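You operate a simulated robot arm through the tools that you are given. There is no shell and no other tool. Be economical: measure what you need, move in short steps, check, and stop when the job is done.

You run a simulated two-armed robot. Do the job below in one go: nothing can be reset, and whatever is moved stays where it is left.

Task
Take the ring insert from the top of the green bench and leave it on the shelf under the silver tank. Then stack the stepped insert labelled "26" from the top of the yellow platform on top of the stepped insert marked "95". Then take the grease can labelled "bearing" from the top of the wooden bench and leave it on the square plate there. The order counts. Set down upright: grease can.

Only the result counts: the job must be done as asked and must still hold three seconds after the hand-in. Knocking over, shifting, dropping, spilling or breaking anything else fails it.

Robot
Two 7-joint arms with two-finger parallel grippers on one trunk, on a base that drives. Base frame: it is fixed to the floor where the robot stands at the start and does not move with it; the origin is under the middle of the robot, x ahead of it, y to its left, z up; the surface under the hand at the start is at about z = 0.85. Readings come in m, degrees, newtons and seconds.
The left shoulder is at the start at [0.123, 0.174, 1.051], the right one opposite. With the tool pointing down near the work surface each hand reaches from about 0.36 to 0.76 m from the robot's upright axis, wherever it stands, measured 20 degrees to its own side. Places, roughly: grease can [-3.25, -1, 1]; shelf under the silver tank [1.9, 0, 0.2]; square plate [-3, -1.25, 1]; stepped insert [0.75, -3.25, 0.75]. Payload 3.6 kg a hand.
The TCP of each hand is the grasp point between the finger pads, 0.03 m short of the fingertips. In the tool frame z runs along the fingers and y along their closing line. The gripper opens to 0.11 m. The fingers are 0.02 m wide and 0.01 m thick; the gripper's body (0.048 by 0.112 m) begins 0.055 m behind the TCP.
Orientation is that of the tool frame in the base frame, as a unit quaternion [w, x, y, z]. With the fingers straight down and closing along the base's y, the tool's x points along the base's -x, its y along +y and its z along -z.

Tools
- The arms move only by the tool servo_tool. It takes "left_commands", "right_commands" or both (then of equal length, played together; a hand with none holds still); each is a list of rows, each a list of 3 entries, a list of its own where there are three numbers: the shift along the base's x, y, z in m, then the turn, a rotation vector about the base's x, y, z in degrees, then the gripper command, from -1 (fully open) to 1 (shut), values between in proportion. In form: [[[x, y, z], [rx, ry, rz], grip], ...]. A call has 1 to 8 rows; each row shifts and turns the commanded pose from where the row before left it. Each row takes 0.2 s and may step no farther than 0.05 m and 8.6 degrees from the row before; otherwise, or with a gripper value out of range, the whole call is refused. Where a pose cannot be reached the arm comes as near as it can. A force on the tool above 40 N (or 10 N above the force at the start of the call, whichever is more), or a blocked arm, ends the call early, and 0.2 s more pass. The fingers move at their own pace (about 0.153 m/s each) and stop on an object; they squeeze with about 29 N. The grip force told is the motor's: it shows also when the fingers shut on nothing. Time passes only in rows, and 0.2 s behind the last, so rows that do not move let the fingers close. It gives the time, the measured TCP pose, the force on the tool (base axes), the opening and the grip force at its end, in the units of the frame above (readings bear some noise), with the torque about the TCP (base axes, N m) and any sound that the robot's microphone picked up.
- Cameras (640 x 400 px; columns grow to the right, rows downward): "scene" is now at [0.2284, 0.0396, 1.2362]; the picture's right is [0.42, -0.91, -0.00], its down [-0.40, -0.18, -0.90] and it looks along [0.82, 0.38, -0.44] (base axes); focal length 254 px, centre (320, 200). "left" rides on the left gripper at [0.073, -0.017, -0.103] in its tool frame; the picture's right is [0.23, 0.97, 0.00], its down [-0.76, 0.18, -0.62] and it looks along [-0.61, 0.14, 0.78] (tool axes); focal length 222 px, centre (320, 200). "right" rides on the right gripper at [0.072, 0.017, -0.103] in its tool frame; the picture's right is [-0.23, 0.97, 0.00], its down [-0.76, -0.18, -0.62] and it looks along [-0.61, -0.14, 0.78] (tool axes); focal length 222 px, centre (320, 200). There is no depth. A picture from a camera that has moved, and an enlarged one, comes with that camera's place and axes in the base frame and with its lens.
- snapshot(camera): a new picture of that camera. It takes no simulated time.
- move_column(by): slides the trunk up (or, below 0, down) by that many m; the arms and the scene camera ride with it, the base frame stays. It gives what a move gives, with no picture.
- base_move(legs): drives the robot by 1 to 6 legs, each [ahead, left, turn to the left] in m, m and degrees, along the robot's own axes; the way and the turn of a leg run together, so that a leg with both is an arc; at most 1.5 m and 180 degrees a leg. The arms and the cameras ride along, it lands a little off, and it stops where it bumps. It gives what a move gives.
- turn_head(pan, tilt): turns the head with the scene camera to pan (to the left, within 86 degrees either way) and tilt (down, from -29 to 69), counted from straight ahead of the robot. It gives what a move gives.
- inspect(camera, box): a new picture of the part [left, top, right, bottom] of that camera's present view, enlarged. It takes no simulated time.
- hand_in(): hands the job in; it is judged then, once.

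Go step by step. Nothing tells you exact positions but the pictures and the camera data: compare them with the known pose of the tool, close in by small moves and look again before you grip or let go. The budget is 165 turns and 130 pictures, counting those below and the enlarged ones. Unless the task says otherwise, let go and move clear before handing in.

The tools are called as name(argument=value, ...) on one line, values as JSON. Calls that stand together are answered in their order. servo_tool: Moves the arms, as the interface text tells. Its arguments: {"type":"object","properties":{"left_commands":{"type":"array"},"right_commands":{"type":"array"}},"required":[]} The other tools are called the same way: move_column (by) slides the trunk up or down; base_move (legs) drives the base; turn_head (pan, tilt) turns the head that bears the scene camera; snapshot (camera) takes a picture; inspect (camera, box) takes an enlarged picture of a part of a camera's view; hand_in () hands the job in.

At the start:

```text
t: 0.0
left_ee_pos: [0.4578, 0.3209, 1.0535]
left_tcp_rot: [0.001, -0.001, 1.0, 0.0]
left_wrist_force: [-0.6, 0.1, 0.3]
left_wrist_torque: [0.03, 0.02, 0.02]
left_width: 0.1097
left_grasp_force: 0.0
right_ee_pos: [0.4678, -0.0476, 1.0495]
right_tcp_rot: [-0.001, -0.001, 1.0, 0.0]
right_wrist_force: [-0.1, 0.0, 0.0]
right_wrist_torque: [-0.02, 0.01, 0.0]
right_width: 0.1102
right_grasp_force: 0.1
trunk travel left (down, up): [-0.17, 0.593]
robot x, y, heading: [-0.0006, -0.0006, -0.1]
head pan, tilt: [24.8, 26.0]
```

scene: 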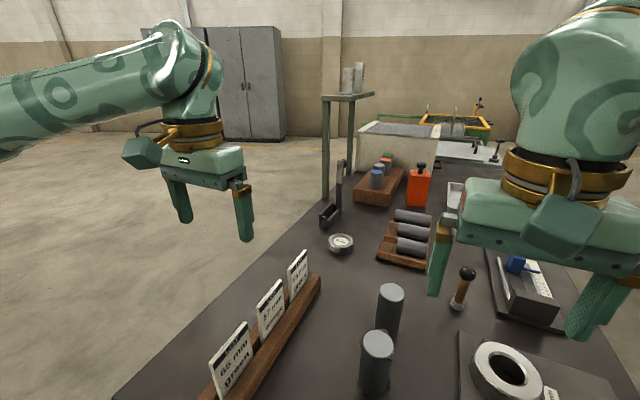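
right: 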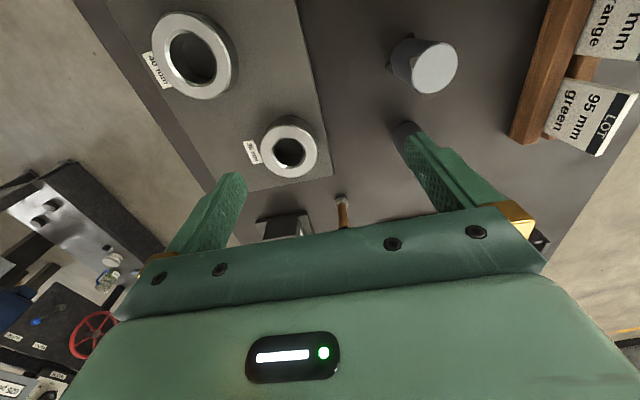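
left: 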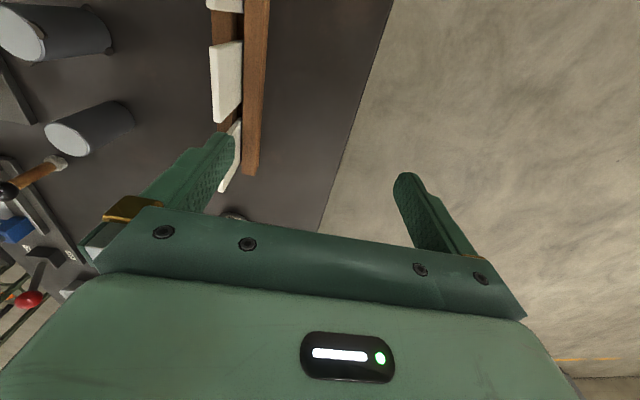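

I see a dark bench ahead with rings, plugs and tools. I'll look around to find the green bench, the tank and the other stations.

turn_head(pan=-20, tilt=25)

snapshot(camera="scene")

turn_head(pan=-80, tilt=15)

snapshot(camera="scene")

turn_head(pan=80, tilt=15)

snapshot(camera="scene")

```text
t: 1.1
left_ee_pos: [0.4583, 0.3209, 1.054]
left_tcp_rot: [0.0, -0.001, 1.0, 0.0]
left_wrist_force: [0.6, -0.4, 0.4]
left_wrist_torque: [-0.02, -0.01, -0.01]
left_width: 0.11
left_grasp_force: 0.2
right_ee_pos: [0.4678, -0.0488, 1.049]
right_tcp_rot: [0.0, 0.0, 1.0, 0.0]
right_wrist_force: [1.4, 0.1, -0.3]
right_wrist_torque: [-0.01, -0.01, 0.0]
right_width: 0.1101
right_grasp_force: 0.1
trunk travel left (down, up): [-0.17, 0.593]
robot x, y, heading: [-0.001, 0.0034, -0.2]
head pan, tilt: [-20.0, 25.0]
```

```text
126 pictures are left
camera scene: at [0.2316, -0.0304, 1.2379], right [-0.34, -0.94, 0.0], down [-0.4, 0.14, -0.91], along [0.85, -0.31, -0.42], focal length 254 px, centre (320, 200)
```

scene: 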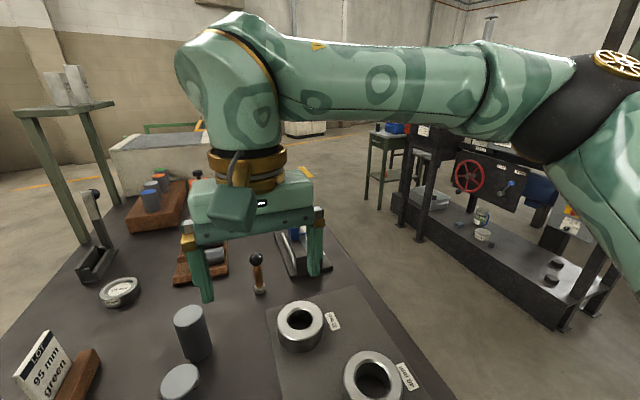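

```text
t: 2.4
left_ee_pos: [0.4575, 0.3202, 1.0537]
left_tcp_rot: [0.0, -0.001, 1.0, 0.0]
left_wrist_force: [-0.6, 0.7, 0.0]
left_wrist_torque: [0.02, 0.0, -0.05]
left_width: 0.11
left_grasp_force: 0.0
right_ee_pos: [0.4672, -0.0474, 1.0498]
right_tcp_rot: [-0.001, 0.0, 1.0, 0.0]
right_wrist_force: [0.0, -0.2, 0.6]
right_wrist_torque: [0.03, 0.03, 0.0]
right_width: 0.11
right_grasp_force: 0.1
trunk travel left (down, up): [-0.17, 0.593]
robot x, y, heading: [0.0012, -0.0011, 0.2]
head pan, tilt: [-80.0, 15.0]
```

```text
125 pictures are left
camera scene: at [0.1613, -0.0909, 1.2541], right [-0.98, -0.17, 0.0], down [-0.05, 0.25, -0.97], along [0.17, -0.95, -0.26], focal length 254 px, centre (320, 200)
```

scene: 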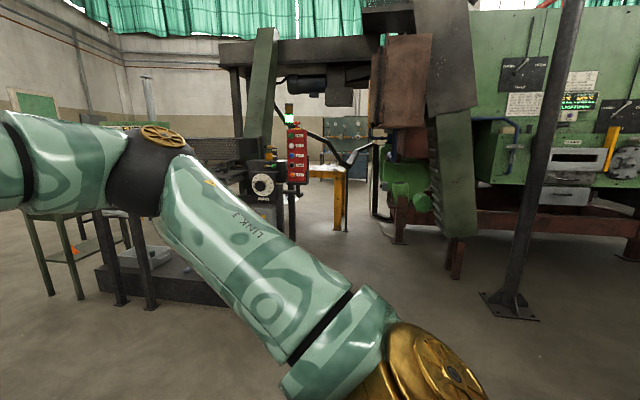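

```text
t: 4.9
left_ee_pos: [0.4575, 0.321, 1.0534]
left_tcp_rot: [0.0, -0.001, 1.0, 0.001]
left_wrist_force: [-0.7, -0.1, 0.3]
left_wrist_torque: [0.01, -0.03, 0.03]
left_width: 0.1099
left_grasp_force: 0.1
right_ee_pos: [0.4686, -0.0482, 1.0499]
right_tcp_rot: [-0.002, 0.0, 1.0, -0.001]
right_wrist_force: [0.1, -0.1, -0.1]
right_wrist_torque: [0.0, -0.03, 0.01]
right_width: 0.1101
right_grasp_force: 0.1
trunk travel left (down, up): [-0.17, 0.593]
robot x, y, heading: [-0.0008, -0.0018, 0.3]
head pan, tilt: [80.0, 15.0]
```

```text
124 pictures are left
camera scene: at [0.1613, 0.093, 1.2541], right [0.98, -0.17, 0.0], down [-0.05, -0.26, -0.97], along [0.17, 0.95, -0.26], focal length 254 px, centre (320, 200)
```

scene: 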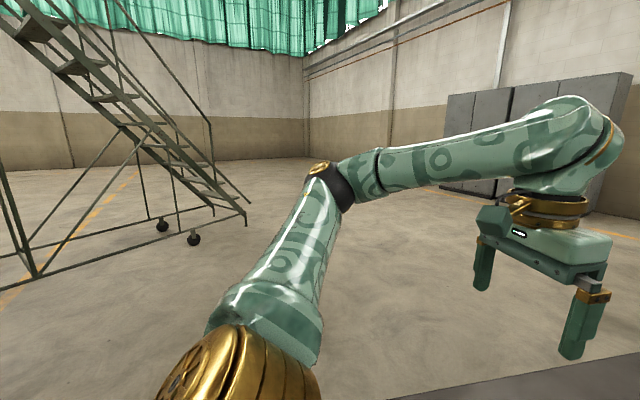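

The silver tank must be near or beyond the bench ahead. I'll look closer at the bench contents and at that tank.

turn_head(pan=0, tilt=40)

snapshot(camera="scene")

turn_head(pan=5, tilt=15)

snapshot(camera="scene")

inspect(camera="right", box=[100, 0, 420, 200])

```text
t: 6.4
left_ee_pos: [0.4585, 0.32, 1.0536]
left_tcp_rot: [0.0, -0.001, 1.0, 0.0]
left_wrist_force: [-0.1, 0.8, -0.8]
left_wrist_torque: [0.02, 0.01, 0.03]
left_width: 0.11
left_grasp_force: 0.1
right_ee_pos: [0.4676, -0.0477, 1.0494]
right_tcp_rot: [-0.001, 0.0, 1.0, -0.001]
right_wrist_force: [0.6, -0.3, 1.9]
right_wrist_torque: [-0.02, -0.02, -0.01]
right_width: 0.1102
right_grasp_force: 0.1
trunk travel left (down, up): [-0.17, 0.593]
robot x, y, heading: [-0.0025, -0.002, -0.1]
head pan, tilt: [0.0, 40.0]
```

```text
123 pictures are left
camera scene: at [0.23, 0.0011, 1.2146], right [0.0, -1.0, 0.0], down [-0.64, 0.0, -0.77], along [0.77, 0.0, -0.64], focal length 254 px, centre (320, 200)
```

scene: 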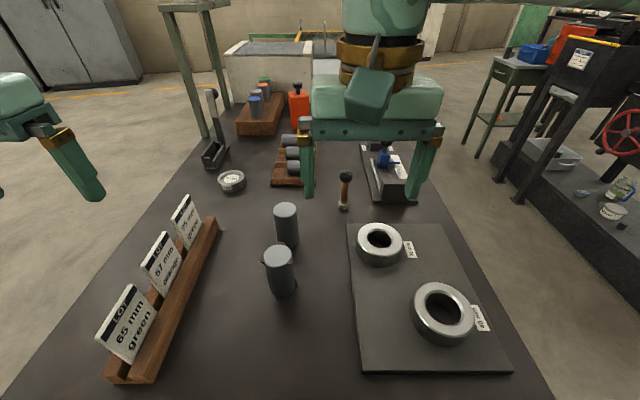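

```text
t: 7.3
left_ee_pos: [0.457, 0.3207, 1.0541]
left_tcp_rot: [0.0, -0.002, 1.0, 0.0]
left_wrist_force: [-0.5, 0.4, -1.1]
left_wrist_torque: [0.0, 0.01, 0.0]
left_width: 0.1102
left_grasp_force: 0.0
right_ee_pos: [0.4686, -0.0478, 1.0504]
right_tcp_rot: [0.0, 0.0, 1.0, 0.0]
right_wrist_force: [-0.1, 0.2, -0.4]
right_wrist_torque: [0.04, 0.0, 0.01]
right_width: 0.1099
right_grasp_force: 0.0
trunk travel left (down, up): [-0.17, 0.593]
robot x, y, heading: [-0.0007, 0.0014, 0.0]
head pan, tilt: [5.0, 15.0]
```

```text
122 pictures are left
camera scene: at [0.2381, 0.0092, 1.254], right [0.09, -1.0, 0.0], down [-0.26, -0.02, -0.97], along [0.96, 0.08, -0.26], focal length 254 px, centre (320, 200)
```

scene: 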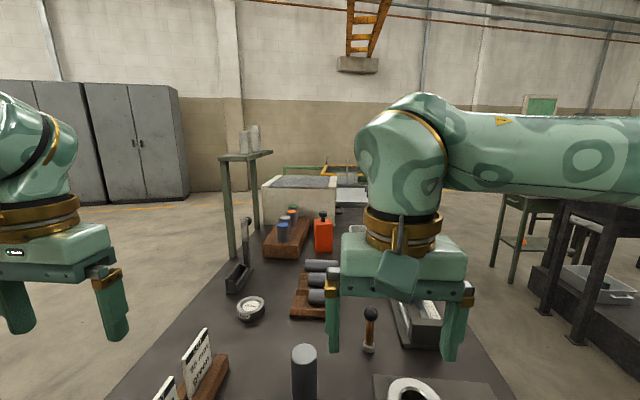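

```text
2.00 times, centred on (260, 100) of right
camera zoom: at [0.3941, -0.0311, 1.1541], right [0.23, 0.97, 0.0], down [0.76, -0.18, 0.62], along [0.61, -0.14, -0.78], focal length 444 px, centre (440, 400)
```

zoom: 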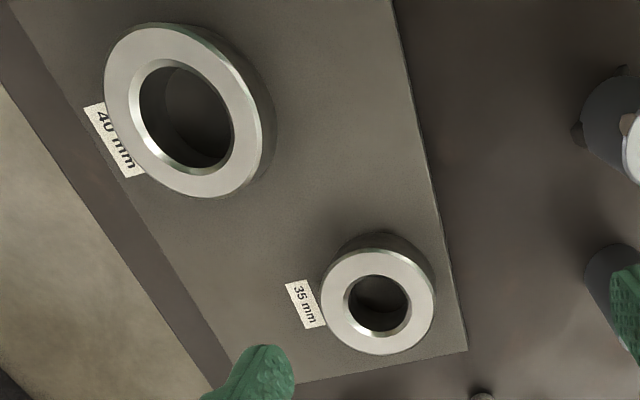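

I'll raise the trunk for a better overview of what's behind the bench.

move_column(by=0.4)

turn_head(pan=-10, tilt=38)

snapshot(camera="scene")

turn_head(pan=-45, tilt=40)

snapshot(camera="scene")

turn_head(pan=-85, tilt=20)

snapshot(camera="scene")

```text
t: 11.1
left_ee_pos: [0.4583, 0.3204, 1.4535]
left_tcp_rot: [0.0, 0.0, 1.0, 0.0]
left_wrist_force: [0.1, 0.2, 0.6]
left_wrist_torque: [0.02, -0.02, 0.01]
left_width: 0.1099
left_grasp_force: 0.0
right_ee_pos: [0.4684, -0.0488, 1.4494]
right_tcp_rot: [-0.001, 0.0, 1.0, 0.0]
right_wrist_force: [-0.2, -0.5, 0.2]
right_wrist_torque: [-0.02, -0.03, -0.01]
right_width: 0.1099
right_grasp_force: 0.0
trunk travel left (down, up): [-0.57, 0.193]
robot x, y, heading: [0.0008, 0.0014, -0.3]
head pan, tilt: [5.0, 15.0]
```

```text
t: 12.0
left_ee_pos: [0.4577, 0.3213, 1.4549]
left_tcp_rot: [0.0, -0.001, 1.0, 0.0]
left_wrist_force: [0.0, -1.1, -0.1]
left_wrist_torque: [-0.03, 0.01, -0.01]
left_width: 0.1102
left_grasp_force: 0.0
right_ee_pos: [0.468, -0.0481, 1.4506]
right_tcp_rot: [0.0, 0.0, 1.0, -0.001]
right_wrist_force: [0.8, -0.2, 0.0]
right_wrist_torque: [0.03, 0.01, 0.05]
right_width: 0.11
right_grasp_force: 0.0
trunk travel left (down, up): [-0.57, 0.193]
robot x, y, heading: [0.001, 0.0015, 0.3]
head pan, tilt: [-10.0, 38.0]
```

```text
120 pictures are left
camera scene: at [0.1018, -0.0138, 1.6248], right [-0.17, -0.98, 0.0], down [-0.61, 0.11, -0.79], along [0.78, -0.14, -0.62], focal length 254 px, centre (320, 200)
```

scene: 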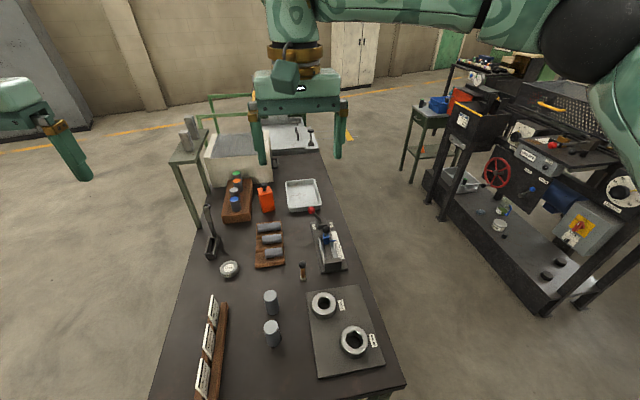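

```text
t: 13.0
left_ee_pos: [0.4585, 0.3208, 1.4543]
left_tcp_rot: [0.0, -0.001, 1.0, 0.001]
left_wrist_force: [0.1, -0.1, 0.2]
left_wrist_torque: [-0.03, -0.02, -0.03]
left_width: 0.1102
left_grasp_force: 0.0
right_ee_pos: [0.4678, -0.0479, 1.45]
right_tcp_rot: [0.0, 0.0, 1.0, 0.0]
right_wrist_force: [0.6, 0.7, -0.4]
right_wrist_torque: [0.0, -0.03, 0.01]
right_width: 0.1102
right_grasp_force: 0.1
trunk travel left (down, up): [-0.57, 0.193]
robot x, y, heading: [0.0004, -0.003, 0.2]
head pan, tilt: [-45.0, 40.0]
```

```text
119 pictures are left
camera scene: at [0.077, -0.0589, 1.6218], right [-0.71, -0.71, 0.0], down [-0.46, 0.45, -0.77], along [0.54, -0.54, -0.64], focal length 254 px, centre (320, 200)
```

scene: 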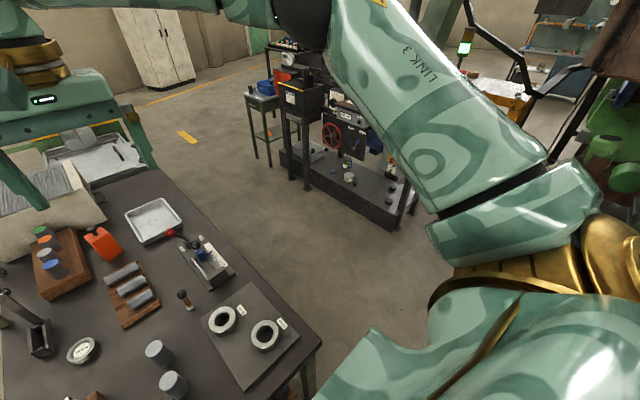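

```text
t: 14.1
left_ee_pos: [0.4581, 0.3209, 1.4533]
left_tcp_rot: [-0.001, -0.001, 1.0, 0.0]
left_wrist_force: [0.3, -0.4, 0.3]
left_wrist_torque: [-0.02, 0.07, -0.01]
left_width: 0.1098
left_grasp_force: 0.1
right_ee_pos: [0.468, -0.0482, 1.4512]
right_tcp_rot: [0.0, 0.0, 1.0, 0.0]
right_wrist_force: [0.4, -0.6, -0.3]
right_wrist_torque: [-0.01, -0.01, 0.0]
right_width: 0.1101
right_grasp_force: 0.2
trunk travel left (down, up): [-0.57, 0.193]
robot x, y, heading: [0.0016, -0.0004, -0.2]
head pan, tilt: [-85.0, 20.0]
```

```text
118 pictures are left
camera scene: at [0.025, -0.0916, 1.6532], right [-1.0, -0.09, 0.0], down [-0.03, 0.34, -0.94], along [0.08, -0.94, -0.34], focal length 254 px, centre (320, 200)
```

scene: 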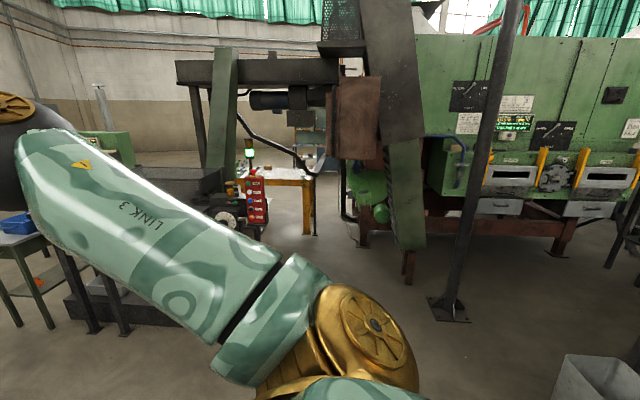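

I'll zoom on the far end of this bench, the green table, and the tall stand.

turn_head(pan=0, tilt=30)

inspect(camera="scene", box=[140, 80, 340, 205])

turn_head(pan=-45, tilt=30)

inspect(camera="scene", box=[200, 80, 440, 230])

```text
t: 15.7
left_ee_pos: [0.4581, 0.3205, 1.454]
left_tcp_rot: [0.0, -0.001, 1.0, -0.001]
left_wrist_force: [0.0, -1.0, -0.7]
left_wrist_torque: [-0.02, -0.04, 0.01]
left_width: 0.1102
left_grasp_force: 0.0
right_ee_pos: [0.469, -0.0474, 1.4509]
right_tcp_rot: [0.0, 0.0, 1.0, 0.0]
right_wrist_force: [0.4, -0.5, -0.3]
right_wrist_torque: [0.03, -0.01, 0.02]
right_width: 0.11
right_grasp_force: 0.0
trunk travel left (down, up): [-0.57, 0.193]
robot x, y, heading: [0.0003, 0.0002, -0.2]
head pan, tilt: [0.0, 30.0]
```

```text
3.20 times, centred on (240, 142) of scene
camera zoom: at [0.1073, 0.001, 1.6371], right [0.0, -1.0, 0.0], down [-0.5, 0.0, -0.87], along [0.87, 0.0, -0.5], focal length 812 px, centre (576, 384)
```

zoom: 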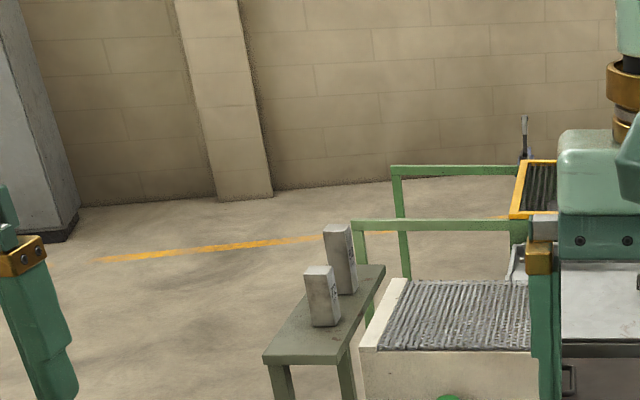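

```text
t: 16.8
left_ee_pos: [0.4586, 0.3209, 1.4544]
left_tcp_rot: [0.0, -0.001, 1.0, 0.0]
left_wrist_force: [-0.1, 0.9, 0.4]
left_wrist_torque: [0.0, -0.01, 0.04]
left_width: 0.11
left_grasp_force: 0.1
right_ee_pos: [0.468, -0.0477, 1.4499]
right_tcp_rot: [0.001, 0.0, 1.0, 0.0]
right_wrist_force: [-0.2, -0.2, -0.6]
right_wrist_torque: [0.02, 0.0, 0.02]
right_width: 0.1097
right_grasp_force: 0.1
trunk travel left (down, up): [-0.57, 0.193]
robot x, y, heading: [0.0036, -0.0003, -0.0]
head pan, tilt: [-45.0, 30.0]
```

```text
2.67 times, centred on (320, 155) of scene
camera zoom: at [0.0808, -0.0628, 1.6371], right [-0.71, -0.71, 0.0], down [-0.35, 0.35, -0.87], along [0.61, -0.61, -0.5], focal length 676 px, centre (320, 320)
```

zoom: 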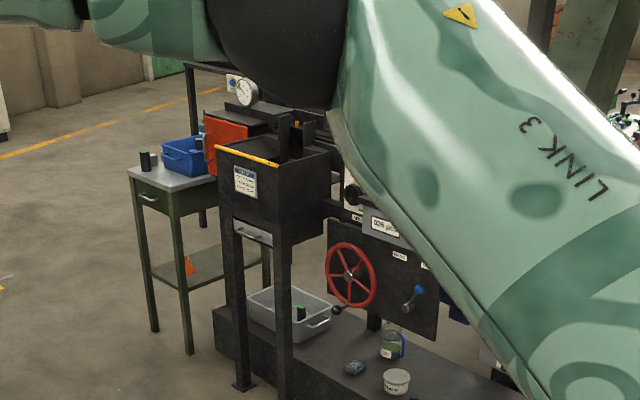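

I'll check the round silver thing and other items on the near bench closely.

turn_head(pan=5, tilt=55)

snapshot(camera="scene")

inspect(camera="scene", box=[180, 0, 400, 140])

```text
t: 18.0
left_ee_pos: [0.4583, 0.3204, 1.4547]
left_tcp_rot: [0.0, -0.002, 1.0, 0.0]
left_wrist_force: [-0.3, -0.2, 0.0]
left_wrist_torque: [-0.01, 0.03, 0.01]
left_width: 0.11
left_grasp_force: 0.0
right_ee_pos: [0.4683, -0.0478, 1.4511]
right_tcp_rot: [0.001, 0.0, 1.0, 0.001]
right_wrist_force: [-0.3, 0.6, 0.8]
right_wrist_torque: [0.02, -0.01, -0.01]
right_width: 0.11
right_grasp_force: 0.0
trunk travel left (down, up): [-0.57, 0.193]
robot x, y, heading: [-0.0034, 0.0003, -0.1]
head pan, tilt: [5.0, 55.0]
```

```text
115 pictures are left
camera scene: at [0.0887, 0.0073, 1.6011], right [0.09, -1.0, 0.0], down [-0.82, -0.07, -0.57], along [0.57, 0.05, -0.82], focal length 254 px, centre (320, 200)
```

scene: 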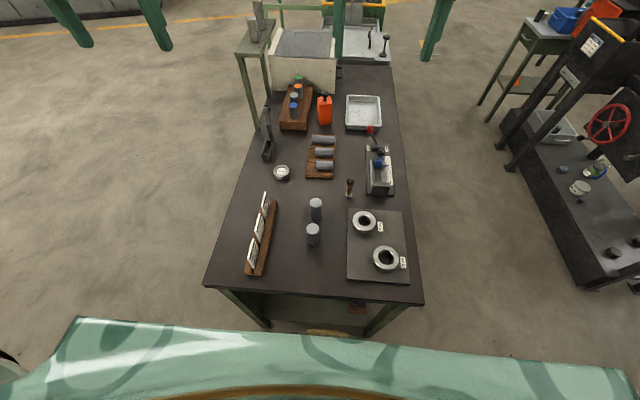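

```text
2.86 times, centred on (290, 70) of scene
camera zoom: at [0.0887, 0.0073, 1.6011], right [0.09, -1.0, 0.0], down [-0.82, -0.07, -0.57], along [0.57, 0.05, -0.82], focal length 725 px, centre (406, 571)
```

zoom: 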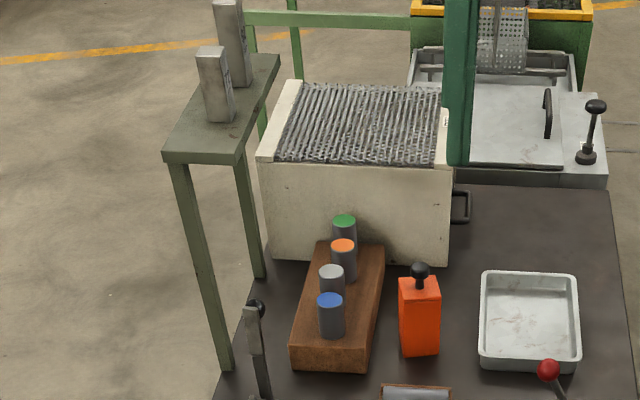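

inspect(camera="scene", box=[200, 100, 440, 250])

inspect(camera="scene", box=[240, 130, 340, 192])

```text
2.67 times, centred on (320, 175) of scene
camera zoom: at [0.0887, 0.0073, 1.6011], right [0.09, -1.0, 0.0], down [-0.82, -0.07, -0.57], along [0.57, 0.05, -0.82], focal length 676 px, centre (320, 267)
```

zoom: 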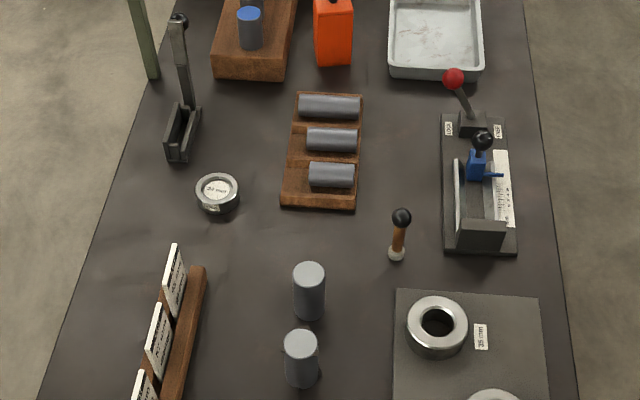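

```text
6.40 times, centred on (290, 161) of scene
camera zoom: at [0.0887, 0.0073, 1.6011], right [0.09, -1.0, 0.0], down [-0.82, -0.07, -0.57], along [0.57, 0.05, -0.82], focal length 1623 px, centre (512, 450)
```

zoom: 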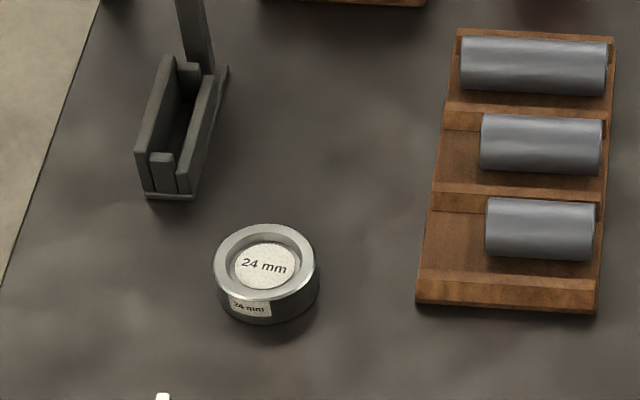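

The near bench has a "24 mm" ring, plus fixture rings; I should survey the other stations (behind too) before deciding which "green bench" is meant. I'll back off and turn around.

base_move(legs=[[-0.5, 0, 0], [0, 0, 90]])

turn_head(pan=0, tilt=18)

snapshot(camera="scene")

base_move(legs=[[0, 0, 80]])

snapshot(camera="scene")

turn_head(pan=60, tilt=18)

snapshot(camera="scene")

```text
t: 24.7
left_ee_pos: [-0.8091, 0.4662, 1.4537]
left_tcp_rot: [0.0, -0.698, 0.716, 0.0]
left_wrist_force: [-0.2, 0.7, 0.3]
left_wrist_torque: [0.02, 0.0, 0.0]
left_width: 0.1102
left_grasp_force: 0.0
right_ee_pos: [-0.4411, 0.4655, 1.45]
right_tcp_rot: [0.0, -0.698, 0.716, 0.001]
right_wrist_force: [-0.2, 0.2, -0.1]
right_wrist_torque: [0.01, 0.0, 0.0]
right_width: 0.1096
right_grasp_force: 0.2
trunk travel left (down, up): [-0.57, 0.193]
robot x, y, heading: [-0.5005, -0.0028, 88.6]
head pan, tilt: [5.0, 55.0]
```

```text
t: 25.7
left_ee_pos: [-0.8085, 0.4642, 1.4545]
left_tcp_rot: [0.0, -0.698, 0.716, 0.0]
left_wrist_force: [0.2, 0.0, -0.9]
left_wrist_torque: [0.0, 0.0, -0.02]
left_width: 0.1103
left_grasp_force: 0.0
right_ee_pos: [-0.4399, 0.4659, 1.4511]
right_tcp_rot: [0.0, -0.698, 0.716, 0.0]
right_wrist_force: [0.2, 0.5, 1.2]
right_wrist_torque: [0.01, 0.0, 0.02]
right_width: 0.11
right_grasp_force: 0.0
trunk travel left (down, up): [-0.57, 0.193]
robot x, y, heading: [-0.4969, -0.0019, 88.6]
head pan, tilt: [0.0, 18.0]
```

```text
111 pictures are left
camera scene: at [-0.4973, 0.1093, 1.6563], right [1.0, -0.03, 0.0], down [-0.01, -0.31, -0.95], along [0.03, 0.95, -0.31], focal length 254 px, centre (320, 200)
```

scene: 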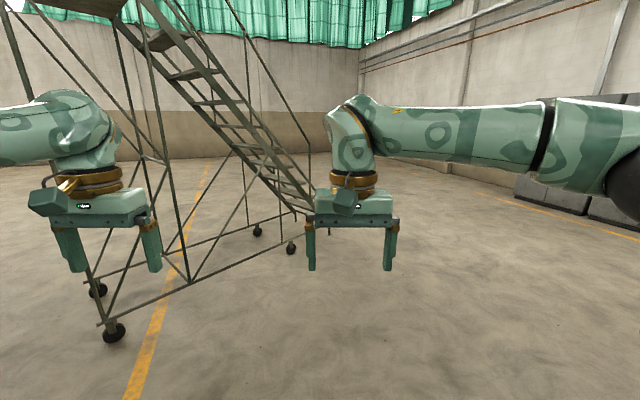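

```text
t: 29.6
left_ee_pos: [-1.0136, -0.2248, 1.4544]
left_tcp_rot: [0.0, 0.995, -0.099, 0.0]
left_wrist_force: [0.4, -0.3, 0.5]
left_wrist_torque: [-0.01, -0.01, -0.04]
left_width: 0.11
left_grasp_force: 0.0
right_ee_pos: [-0.9509, 0.1395, 1.4505]
right_tcp_rot: [0.0, 0.995, -0.099, 0.0]
right_wrist_force: [-0.1, 0.2, 0.1]
right_wrist_torque: [0.0, -0.03, -0.03]
right_width: 0.1101
right_grasp_force: 0.0
trunk travel left (down, up): [-0.57, 0.193]
robot x, y, heading: [-0.5015, -0.0006, 168.6]
head pan, tilt: [0.0, 18.0]
```

```text
110 pictures are left
camera scene: at [-0.6071, 0.0215, 1.6564], right [0.2, 0.98, 0.0], down [0.3, -0.06, -0.95], along [-0.93, 0.19, -0.31], focal length 254 px, centre (320, 200)
```

scene: 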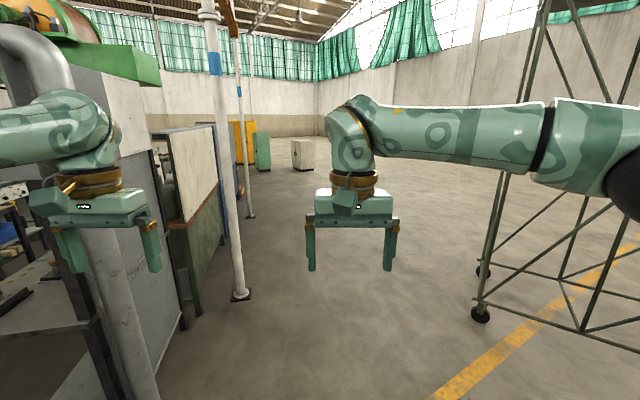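

```text
t: 30.9
left_ee_pos: [-1.0129, -0.2236, 1.4531]
left_tcp_rot: [0.0, 0.995, -0.097, 0.0]
left_wrist_force: [-0.1, 0.1, 0.4]
left_wrist_torque: [0.04, -0.01, 0.0]
left_width: 0.11
left_grasp_force: 0.0
right_ee_pos: [-0.9491, 0.1384, 1.4496]
right_tcp_rot: [0.0, 0.995, -0.099, 0.0]
right_wrist_force: [-0.4, 0.6, 0.9]
right_wrist_torque: [0.06, -0.02, 0.02]
right_width: 0.11
right_grasp_force: 0.0
trunk travel left (down, up): [-0.57, 0.193]
robot x, y, heading: [-0.5048, -0.0011, 168.5]
head pan, tilt: [60.0, 18.0]
```

```text
109 pictures are left
camera scene: at [-0.5774, -0.067, 1.6564], right [-0.75, 0.66, 0.0], down [0.2, 0.23, -0.95], along [-0.63, -0.71, -0.31], focal length 254 px, centre (320, 200)
```

scene: 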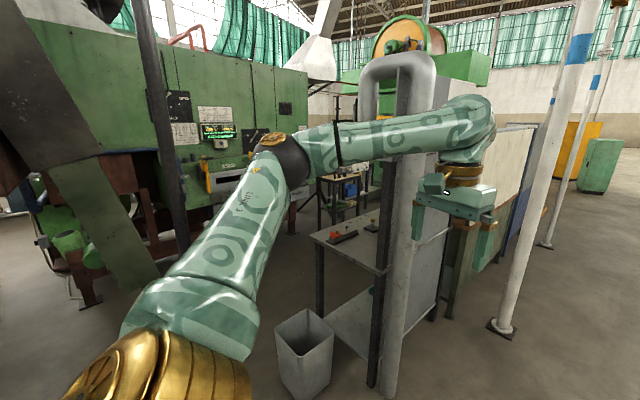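

I'll drive towards the yellow platform to look at the style of inserts, then check the green table.

base_move(legs=[[0, 0, 101.5], [0.95, 0, 0], [0.6, 0.85, 0]])

turn_head(pan=0, tilt=30)

snapshot(camera="scene")

turn_head(pan=75, tilt=30)

snapshot(camera="scene")

```text
t: 44.2
left_ee_pos: [0.6135, -1.9201, 1.4566]
left_tcp_rot: [-0.008, 0.698, 0.716, -0.006]
left_wrist_force: [-18.0, -3.5, 9.3]
left_wrist_torque: [-0.05, 0.0, -0.02]
left_width: 0.1004
left_grasp_force: 0.1
right_ee_pos: [0.2539, -1.9403, 1.4495]
right_tcp_rot: [-0.001, 0.698, 0.716, 0.001]
right_wrist_force: [0.9, -0.7, 0.3]
right_wrist_torque: [-0.01, 0.06, -0.01]
right_width: 0.11
right_grasp_force: 0.0
trunk travel left (down, up): [-0.57, 0.193]
robot x, y, heading: [0.2875, -1.472, -88.5]
head pan, tilt: [60.0, 18.0]
stopped in leg 3: the force on the tool passed its limit at 52 N (the readings are from after the stop); the commanded pose is now the measured one
```

```text
t: 45.5
left_ee_pos: [0.6134, -1.9192, 1.4548]
left_tcp_rot: [-0.007, 0.697, 0.717, -0.002]
left_wrist_force: [-16.3, -3.8, 8.7]
left_wrist_torque: [-0.03, 0.01, -0.08]
left_width: 0.1013
left_grasp_force: 0.0
right_ee_pos: [0.2512, -1.9405, 1.4506]
right_tcp_rot: [0.001, 0.697, 0.717, 0.001]
right_wrist_force: [0.8, -0.1, -0.4]
right_wrist_torque: [0.01, 0.02, 0.0]
right_width: 0.1098
right_grasp_force: 0.1
trunk travel left (down, up): [-0.57, 0.193]
robot x, y, heading: [0.2892, -1.4704, -88.4]
head pan, tilt: [0.0, 30.0]
```

```text
108 pictures are left
camera scene: at [0.289, -1.5774, 1.6371], right [-1.0, -0.03, 0.0], down [-0.01, 0.5, -0.87], along [0.03, -0.87, -0.5], focal length 254 px, centre (320, 200)
```

scene: 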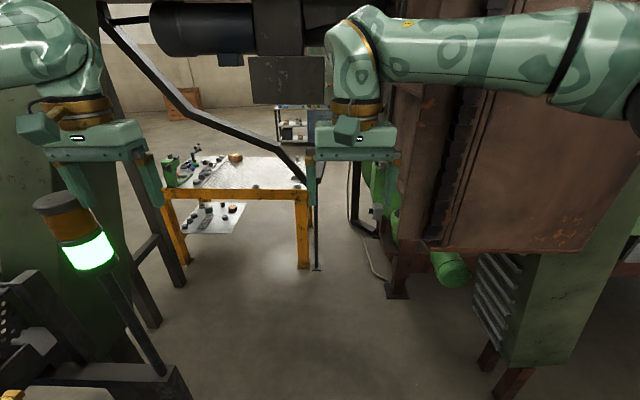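

```text
t: 47.0
left_ee_pos: [0.6136, -1.9188, 1.4544]
left_tcp_rot: [-0.006, 0.697, 0.717, -0.001]
left_wrist_force: [-18.2, -2.0, 2.9]
left_wrist_torque: [-0.03, 0.43, 0.1]
left_width: 0.1008
left_grasp_force: 0.1
right_ee_pos: [0.2513, -1.9412, 1.4501]
right_tcp_rot: [0.001, 0.697, 0.717, 0.002]
right_wrist_force: [0.1, 0.1, 0.2]
right_wrist_torque: [0.0, 0.01, -0.02]
right_width: 0.1098
right_grasp_force: 0.0
trunk travel left (down, up): [-0.57, 0.193]
robot x, y, heading: [0.2895, -1.4708, -88.5]
head pan, tilt: [75.0, 30.0]
```

```text
107 pictures are left
camera scene: at [0.3744, -1.5079, 1.6374], right [-0.23, -0.97, 0.0], down [-0.48, 0.12, -0.87], along [0.84, -0.2, -0.5], focal length 254 px, centre (320, 200)
```

scene: 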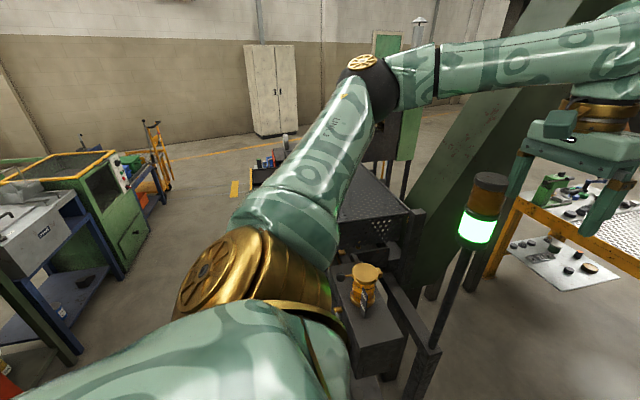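

The left hand touched something at its side (the green slanted beam). I'll move the base away sideways and tuck the left hand in.

base_move(legs=[[0, -0.15, 0]])

servo_tool(left_commands=[[[-0.04, 0.02, 0], [0, 0, 0], -1], [[-0.04, 0.02, 0], [0, 0, 0], -1], [[-0.04, 0.02, 0], [0, 0, 0], -1]])

turn_head(pan=35, tilt=20)

snapshot(camera="scene")

snapshot(camera="left")

```text
t: 48.4
left_ee_pos: [0.4688, -1.922, 1.4538]
left_tcp_rot: [-0.008, 0.697, 0.717, -0.003]
left_wrist_force: [-0.4, -0.4, -0.1]
left_wrist_torque: [0.0, 0.01, 0.02]
left_width: 0.11
left_grasp_force: 0.0
right_ee_pos: [0.1057, -1.9439, 1.4502]
right_tcp_rot: [-0.001, 0.697, 0.717, 0.0]
right_wrist_force: [0.0, -1.2, 0.6]
right_wrist_torque: [0.05, -0.01, 0.0]
right_width: 0.1101
right_grasp_force: 0.0
trunk travel left (down, up): [-0.57, 0.193]
robot x, y, heading: [0.1426, -1.4727, -88.4]
head pan, tilt: [75.0, 30.0]
```

```text
t: 49.2
left_ee_pos: [0.3468, -1.8617, 1.4541]
left_tcp_rot: [-0.007, 0.696, 0.718, -0.003]
left_wrist_force: [0.4, 0.1, 0.0]
left_wrist_torque: [0.04, 0.0, 0.01]
left_width: 0.1099
left_grasp_force: 0.0
right_ee_pos: [0.1028, -1.9454, 1.4501]
right_tcp_rot: [0.0, 0.696, 0.718, 0.001]
right_wrist_force: [0.5, -0.1, 0.2]
right_wrist_torque: [0.0, -0.03, -0.01]
right_width: 0.1099
right_grasp_force: 0.1
trunk travel left (down, up): [-0.57, 0.193]
robot x, y, heading: [0.1392, -1.4739, -88.1]
head pan, tilt: [75.0, 30.0]
```

```text
t: 50.3
left_ee_pos: [0.348, -1.8618, 1.4541]
left_tcp_rot: [-0.007, 0.696, 0.718, -0.003]
left_wrist_force: [-0.3, 0.0, -0.2]
left_wrist_torque: [-0.03, 0.02, -0.01]
left_width: 0.1095
left_grasp_force: 0.1
right_ee_pos: [0.1051, -1.9447, 1.4498]
right_tcp_rot: [0.0, 0.696, 0.718, 0.001]
right_wrist_force: [0.0, 0.1, -0.1]
right_wrist_torque: [-0.01, -0.03, -0.03]
right_width: 0.11
right_grasp_force: 0.0
trunk travel left (down, up): [-0.57, 0.193]
robot x, y, heading: [0.1382, -1.4782, -88.1]
head pan, tilt: [35.0, 20.0]
```

```text
106 pictures are left
camera scene: at [0.1963, -1.5655, 1.6532], right [-0.8, -0.6, 0.0], down [-0.2, 0.27, -0.94], along [0.56, -0.75, -0.34], focal length 254 px, centre (320, 200)
```

scene: 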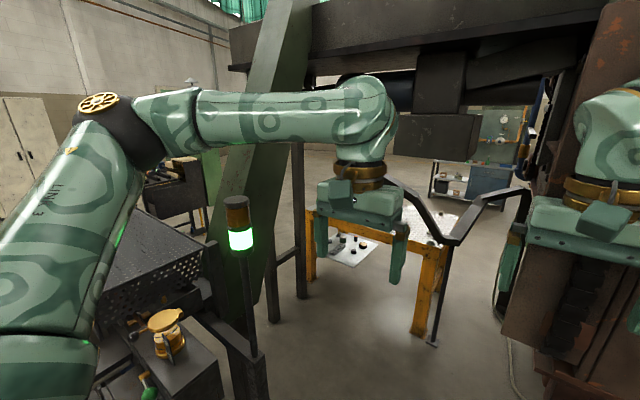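

```text
105 pictures are left
camera left: at [0.3313, -1.7914, 1.5568], right [0.97, 0.26, -0.01], down [0.21, -0.76, 0.62], along [0.15, -0.6, -0.79], focal length 222 px, centre (320, 200)
```

left: 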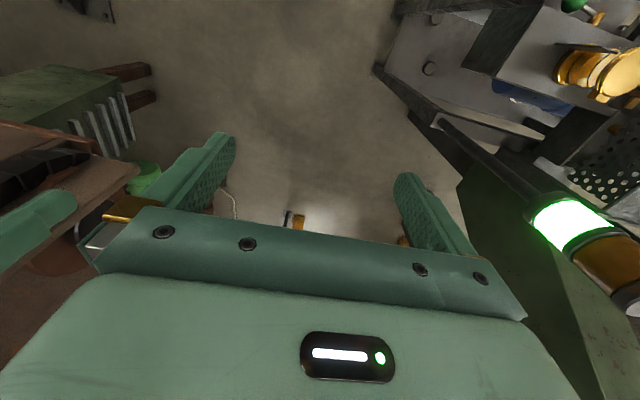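

The obstacle was the beacon/stand on the left; it is now clear. I'll lower the trunk a little and advance slowly toward the yellow table.

move_column(by=-0.25)

base_move(legs=[[0.5, 0, -2]])

turn_head(pan=20, tilt=22)

snapshot(camera="scene")

```text
t: 52.8
left_ee_pos: [0.347, -1.8604, 1.2043]
left_tcp_rot: [-0.008, 0.697, 0.717, -0.003]
left_wrist_force: [0.1, 0.0, -0.4]
left_wrist_torque: [0.0, -0.03, 0.01]
left_width: 0.1101
left_grasp_force: 0.1
right_ee_pos: [0.1048, -1.9455, 1.2008]
right_tcp_rot: [0.001, 0.697, 0.717, 0.0]
right_wrist_force: [1.1, -0.1, 0.5]
right_wrist_torque: [-0.01, 0.0, -0.01]
right_width: 0.1099
right_grasp_force: 0.1
trunk travel left (down, up): [-0.32, 0.443]
robot x, y, heading: [0.1421, -1.474, -88.3]
head pan, tilt: [35.0, 20.0]
```

```text
t: 53.7
left_ee_pos: [0.3468, -1.8727, 1.2044]
left_tcp_rot: [-0.007, 0.697, 0.717, -0.004]
left_wrist_force: [0.4, 0.6, -0.1]
left_wrist_torque: [-0.01, 0.01, 0.0]
left_width: 0.11
left_grasp_force: 0.1
right_ee_pos: [0.1042, -1.9497, 1.2026]
right_tcp_rot: [-0.004, 0.699, 0.715, 0.004]
right_wrist_force: [-2.8, 12.6, 2.7]
right_wrist_torque: [-1.46, -0.13, -0.83]
right_width: 0.11
right_grasp_force: 0.0
trunk travel left (down, up): [-0.32, 0.443]
robot x, y, heading: [0.1357, -1.4883, -88.8]
head pan, tilt: [35.0, 20.0]
stopped in leg 1: the force on the tool passed its limit at 59 N (the readings are from after the stop); the commanded pose is now the measured one
```

```text
t: 54.5
left_ee_pos: [0.3476, -1.8725, 1.2055]
left_tcp_rot: [-0.007, 0.697, 0.717, -0.005]
left_wrist_force: [0.2, 1.0, 0.1]
left_wrist_torque: [0.0, 0.01, 0.03]
left_width: 0.11
left_grasp_force: 0.2
right_ee_pos: [0.1046, -1.9484, 1.202]
right_tcp_rot: [-0.005, 0.7, 0.715, 0.003]
right_wrist_force: [-2.5, 18.9, 3.8]
right_wrist_torque: [-1.96, -0.04, -1.08]
right_width: 0.1101
right_grasp_force: 0.1
trunk travel left (down, up): [-0.32, 0.443]
robot x, y, heading: [0.1381, -1.4868, -88.8]
head pan, tilt: [20.0, 22.0]
```

```text
104 pictures are left
camera scene: at [0.1765, -1.6408, 1.3984], right [-0.93, -0.37, 0.0], down [-0.14, 0.35, -0.93], along [0.34, -0.86, -0.37], focal length 254 px, centre (320, 200)
```

scene: 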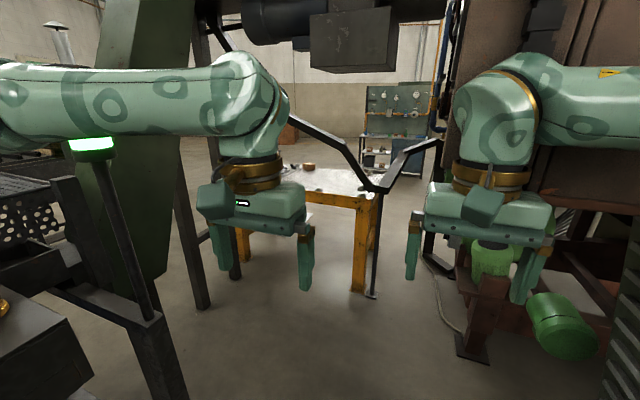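

The right hand met the rusty structure; this gap is too narrow with arms spread. I'll back out and go along the wide aisle (y≈-0.95) to view the silver tank and green table, and the yellow platform from the far side.

base_move(legs=[[-0.5, 0, 0], [0, 0, 89]])

turn_head(pan=0, tilt=28)

snapshot(camera="scene")

```text
t: 55.5
left_ee_pos: [0.3393, -1.8461, 1.2016]
left_tcp_rot: [-0.01, 0.703, 0.711, 0.002]
left_wrist_force: [-0.4, -0.3, -0.6]
left_wrist_torque: [-0.02, 0.0, 0.01]
left_width: 0.1103
left_grasp_force: 0.1
right_ee_pos: [0.096, -1.9189, 1.1979]
right_tcp_rot: [-0.006, 0.704, 0.71, 0.006]
right_wrist_force: [0.2, 0.9, -1.2]
right_wrist_torque: [-0.01, 0.0, 0.01]
right_width: 0.1103
right_grasp_force: 0.1
trunk travel left (down, up): [-0.32, 0.443]
robot x, y, heading: [0.1423, -1.4491, -89.0]
head pan, tilt: [20.0, 22.0]
stopped in leg 1: the robot was blocked; the commanded pose is now the measured one
```

```text
t: 56.4
left_ee_pos: [0.3402, -1.8459, 1.2011]
left_tcp_rot: [-0.009, 0.702, 0.713, 0.001]
left_wrist_force: [-0.3, 0.9, -0.4]
left_wrist_torque: [0.03, 0.01, 0.02]
left_width: 0.1101
left_grasp_force: 0.0
right_ee_pos: [0.0974, -1.9219, 1.1977]
right_tcp_rot: [-0.006, 0.703, 0.711, 0.007]
right_wrist_force: [-0.6, -0.3, 0.5]
right_wrist_torque: [-0.01, 0.01, -0.03]
right_width: 0.11
right_grasp_force: 0.1
trunk travel left (down, up): [-0.32, 0.443]
robot x, y, heading: [0.1392, -1.4486, -89.2]
head pan, tilt: [0.0, 28.0]
```

```text
103 pictures are left
camera scene: at [0.1398, -1.62, 1.387], right [-1.0, -0.02, 0.0], down [0.0, 0.48, -0.88], along [0.02, -0.88, -0.48], focal length 254 px, centre (320, 200)
```

scene: 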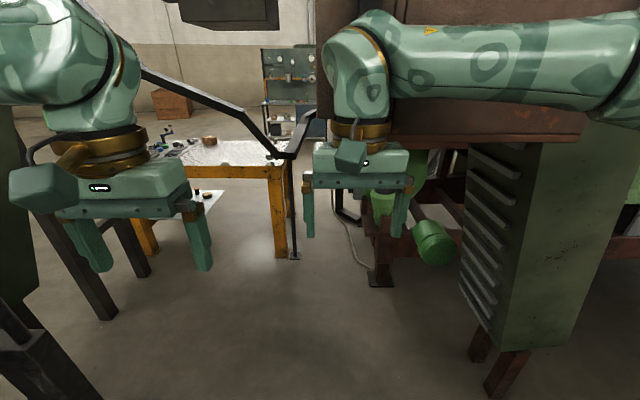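

Backing got blocked; I'll look to both sides to see what is touching.

turn_head(pan=80, tilt=35)

snapshot(camera="scene")

turn_head(pan=-80, tilt=35)

snapshot(camera="scene")

```text
t: 57.9
left_ee_pos: [0.3388, -1.8453, 1.2008]
left_tcp_rot: [-0.009, 0.701, 0.713, 0.002]
left_wrist_force: [-0.1, 0.0, 0.5]
left_wrist_torque: [-0.01, 0.0, 0.01]
left_width: 0.11
left_grasp_force: 0.1
right_ee_pos: [0.0964, -1.9202, 1.1958]
right_tcp_rot: [-0.006, 0.703, 0.711, 0.006]
right_wrist_force: [0.5, -0.6, -0.3]
right_wrist_torque: [-0.05, -0.01, -0.02]
right_width: 0.1099
right_grasp_force: 0.0
trunk travel left (down, up): [-0.32, 0.443]
robot x, y, heading: [0.1383, -1.4491, -89.0]
head pan, tilt: [80.0, 35.0]
```

```text
102 pictures are left
camera scene: at [0.2253, -1.5428, 1.3769], right [-0.16, -0.99, -0.01], down [-0.56, 0.1, -0.82], along [0.81, -0.13, -0.57], focal length 254 px, centre (320, 200)
```

scene: 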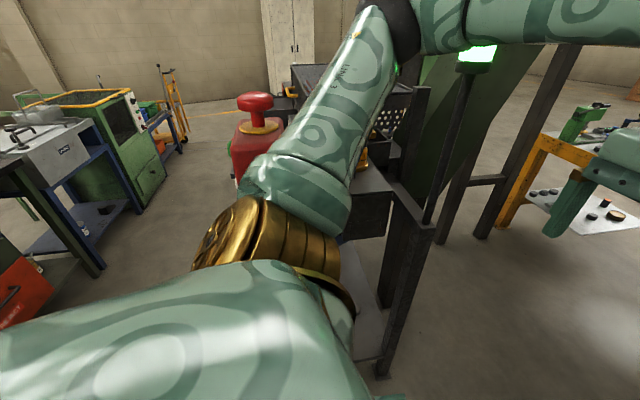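

```text
t: 60.4
left_ee_pos: [0.339, -1.8457, 1.2004]
left_tcp_rot: [-0.01, 0.702, 0.712, 0.003]
left_wrist_force: [-0.1, -1.8, -0.3]
left_wrist_torque: [-0.01, 0.01, 0.01]
left_width: 0.1101
left_grasp_force: 0.1
right_ee_pos: [0.0971, -1.9203, 1.1969]
right_tcp_rot: [-0.006, 0.704, 0.71, 0.007]
right_wrist_force: [-1.1, 1.3, -0.7]
right_wrist_torque: [0.03, 0.01, -0.01]
right_width: 0.1096
right_grasp_force: 0.0
trunk travel left (down, up): [-0.32, 0.443]
robot x, y, heading: [0.145, -1.4517, -89.1]
head pan, tilt: [-80.0, 35.0]
```

```text
101 pictures are left
camera scene: at [0.0519, -1.5451, 1.3763], right [-0.19, 0.98, 0.01], down [0.57, 0.11, -0.82], along [-0.8, -0.15, -0.58], focal length 254 px, centre (320, 200)
```

scene: 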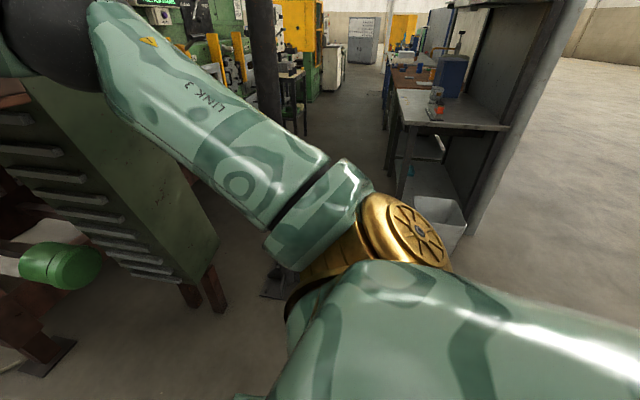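

The left forearm seems to rest by the beacon after lowering. I'll raise the trunk and back out.

move_column(by=0.25)

base_move(legs=[[-0.15, 0, 0]])

snapshot(camera="scene")

```text
t: 62.9
left_ee_pos: [0.3439, -1.8377, 1.4532]
left_tcp_rot: [-0.009, 0.701, 0.713, -0.002]
left_wrist_force: [-0.3, -0.3, -0.2]
left_wrist_torque: [-0.02, -0.02, 0.03]
left_width: 0.1099
left_grasp_force: 0.2
right_ee_pos: [0.1012, -1.913, 1.4502]
right_tcp_rot: [-0.005, 0.703, 0.711, 0.004]
right_wrist_force: [0.1, -0.5, 0.5]
right_wrist_torque: [0.0, 0.01, 0.0]
right_width: 0.1099
right_grasp_force: 0.1
trunk travel left (down, up): [-0.57, 0.193]
robot x, y, heading: [0.1422, -1.45, -89.0]
head pan, tilt: [-80.0, 35.0]
```

```text
t: 64.3
left_ee_pos: [0.3413, -1.6905, 1.4531]
left_tcp_rot: [-0.009, 0.701, 0.713, -0.001]
left_wrist_force: [-0.4, 0.5, -0.1]
left_wrist_torque: [0.04, 0.01, 0.01]
left_width: 0.1098
left_grasp_force: 0.0
right_ee_pos: [0.0979, -1.765, 1.4497]
right_tcp_rot: [-0.006, 0.704, 0.71, 0.004]
right_wrist_force: [-0.2, -0.1, 0.0]
right_wrist_torque: [0.0, -0.01, 0.0]
right_width: 0.1099
right_grasp_force: 0.0
trunk travel left (down, up): [-0.57, 0.193]
robot x, y, heading: [0.1372, -1.2991, -89.1]
head pan, tilt: [-80.0, 35.0]
```

```text
100 pictures are left
camera scene: at [0.0531, -1.3335, 1.6293], right [-0.19, 0.98, 0.0], down [0.56, 0.11, -0.82], along [-0.8, -0.15, -0.57], focal length 254 px, centre (320, 200)
```

scene: 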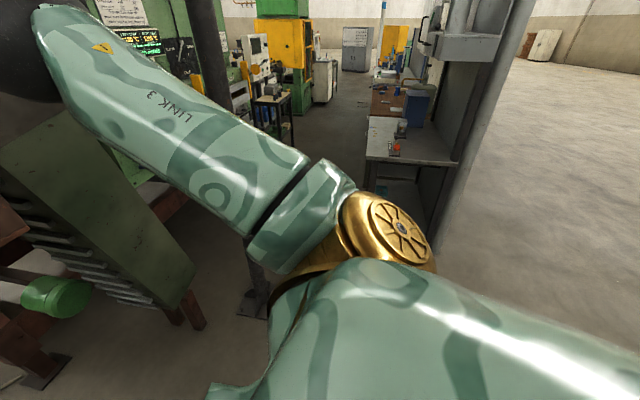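

Free now. I'll back off to the aisle and turn toward +x.

base_move(legs=[[-0.35, 0, 0], [0, 0, 89]])

turn_head(pan=0, tilt=25)

snapshot(camera="scene")

turn_head(pan=25, tilt=30)

inspect(camera="scene", box=[120, 60, 520, 310])

```text
t: 70.3
left_ee_pos: [0.5306, -0.7662, 1.4524]
left_tcp_rot: [-0.004, 0.012, 1.0, -0.007]
left_wrist_force: [0.6, -0.2, 0.9]
left_wrist_torque: [-0.02, -0.03, 0.0]
left_width: 0.1101
left_grasp_force: 0.0
right_ee_pos: [0.5949, -1.0115, 1.4499]
right_tcp_rot: [-0.005, 0.014, 1.0, -0.001]
right_wrist_force: [-0.9, 0.8, 0.1]
right_wrist_torque: [0.02, 0.0, 0.01]
right_width: 0.11
right_grasp_force: 0.0
trunk travel left (down, up): [-0.57, 0.193]
robot x, y, heading: [0.1329, -0.9554, -1.3]
head pan, tilt: [-80.0, 35.0]
```

```text
t: 71.8
left_ee_pos: [0.5295, -0.7661, 1.4535]
left_tcp_rot: [-0.004, 0.012, 1.0, -0.007]
left_wrist_force: [0.3, 0.3, -0.3]
left_wrist_torque: [0.01, 0.02, 0.0]
left_width: 0.1101
left_grasp_force: 0.0
right_ee_pos: [0.5947, -1.0105, 1.4507]
right_tcp_rot: [-0.006, 0.013, 1.0, -0.001]
right_wrist_force: [-0.2, 0.1, -0.4]
right_wrist_torque: [-0.01, -0.01, -0.01]
right_width: 0.1103
right_grasp_force: 0.1
trunk travel left (down, up): [-0.57, 0.193]
robot x, y, heading: [0.1323, -0.9483, -1.5]
head pan, tilt: [0.0, 25.0]
```

```text
99 pictures are left
camera scene: at [0.2421, -0.955, 1.6451], right [-0.02, -1.0, 0.0], down [-0.42, 0.01, -0.91], along [0.91, -0.02, -0.42], focal length 254 px, centre (320, 200)
```

scene: 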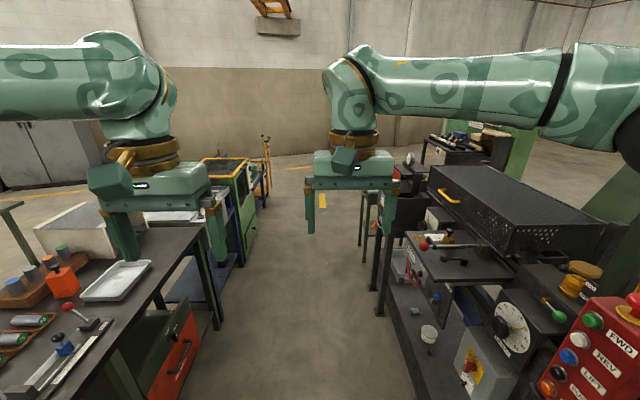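

```text
t: 72.7
left_ee_pos: [0.5304, -0.7653, 1.4518]
left_tcp_rot: [-0.005, 0.012, 1.0, -0.007]
left_wrist_force: [0.4, 0.4, -0.2]
left_wrist_torque: [-0.04, 0.01, 0.01]
left_width: 0.11
left_grasp_force: 0.0
right_ee_pos: [0.5967, -1.01, 1.4502]
right_tcp_rot: [-0.006, 0.014, 1.0, 0.0]
right_wrist_force: [0.1, 0.0, -0.8]
right_wrist_torque: [0.02, 0.01, -0.01]
right_width: 0.11
right_grasp_force: 0.1
trunk travel left (down, up): [-0.57, 0.193]
robot x, y, heading: [0.1299, -0.9553, -1.4]
head pan, tilt: [25.0, 30.0]
```

```text
1.60 times, centred on (320, 185) of scene
camera zoom: at [0.2328, -0.9165, 1.6371], right [0.4, -0.92, 0.0], down [-0.46, -0.2, -0.87], along [0.79, 0.35, -0.5], focal length 406 px, centre (320, 224)
```

zoom: 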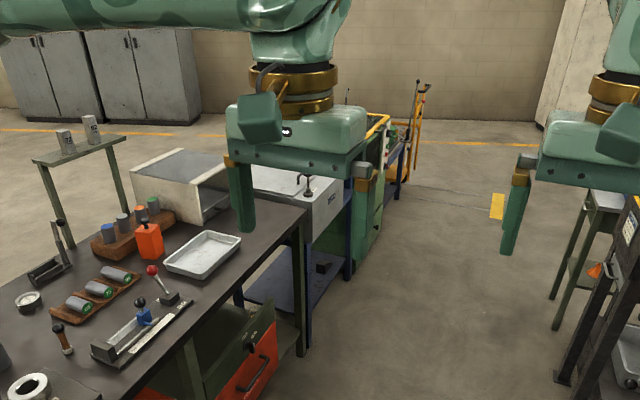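

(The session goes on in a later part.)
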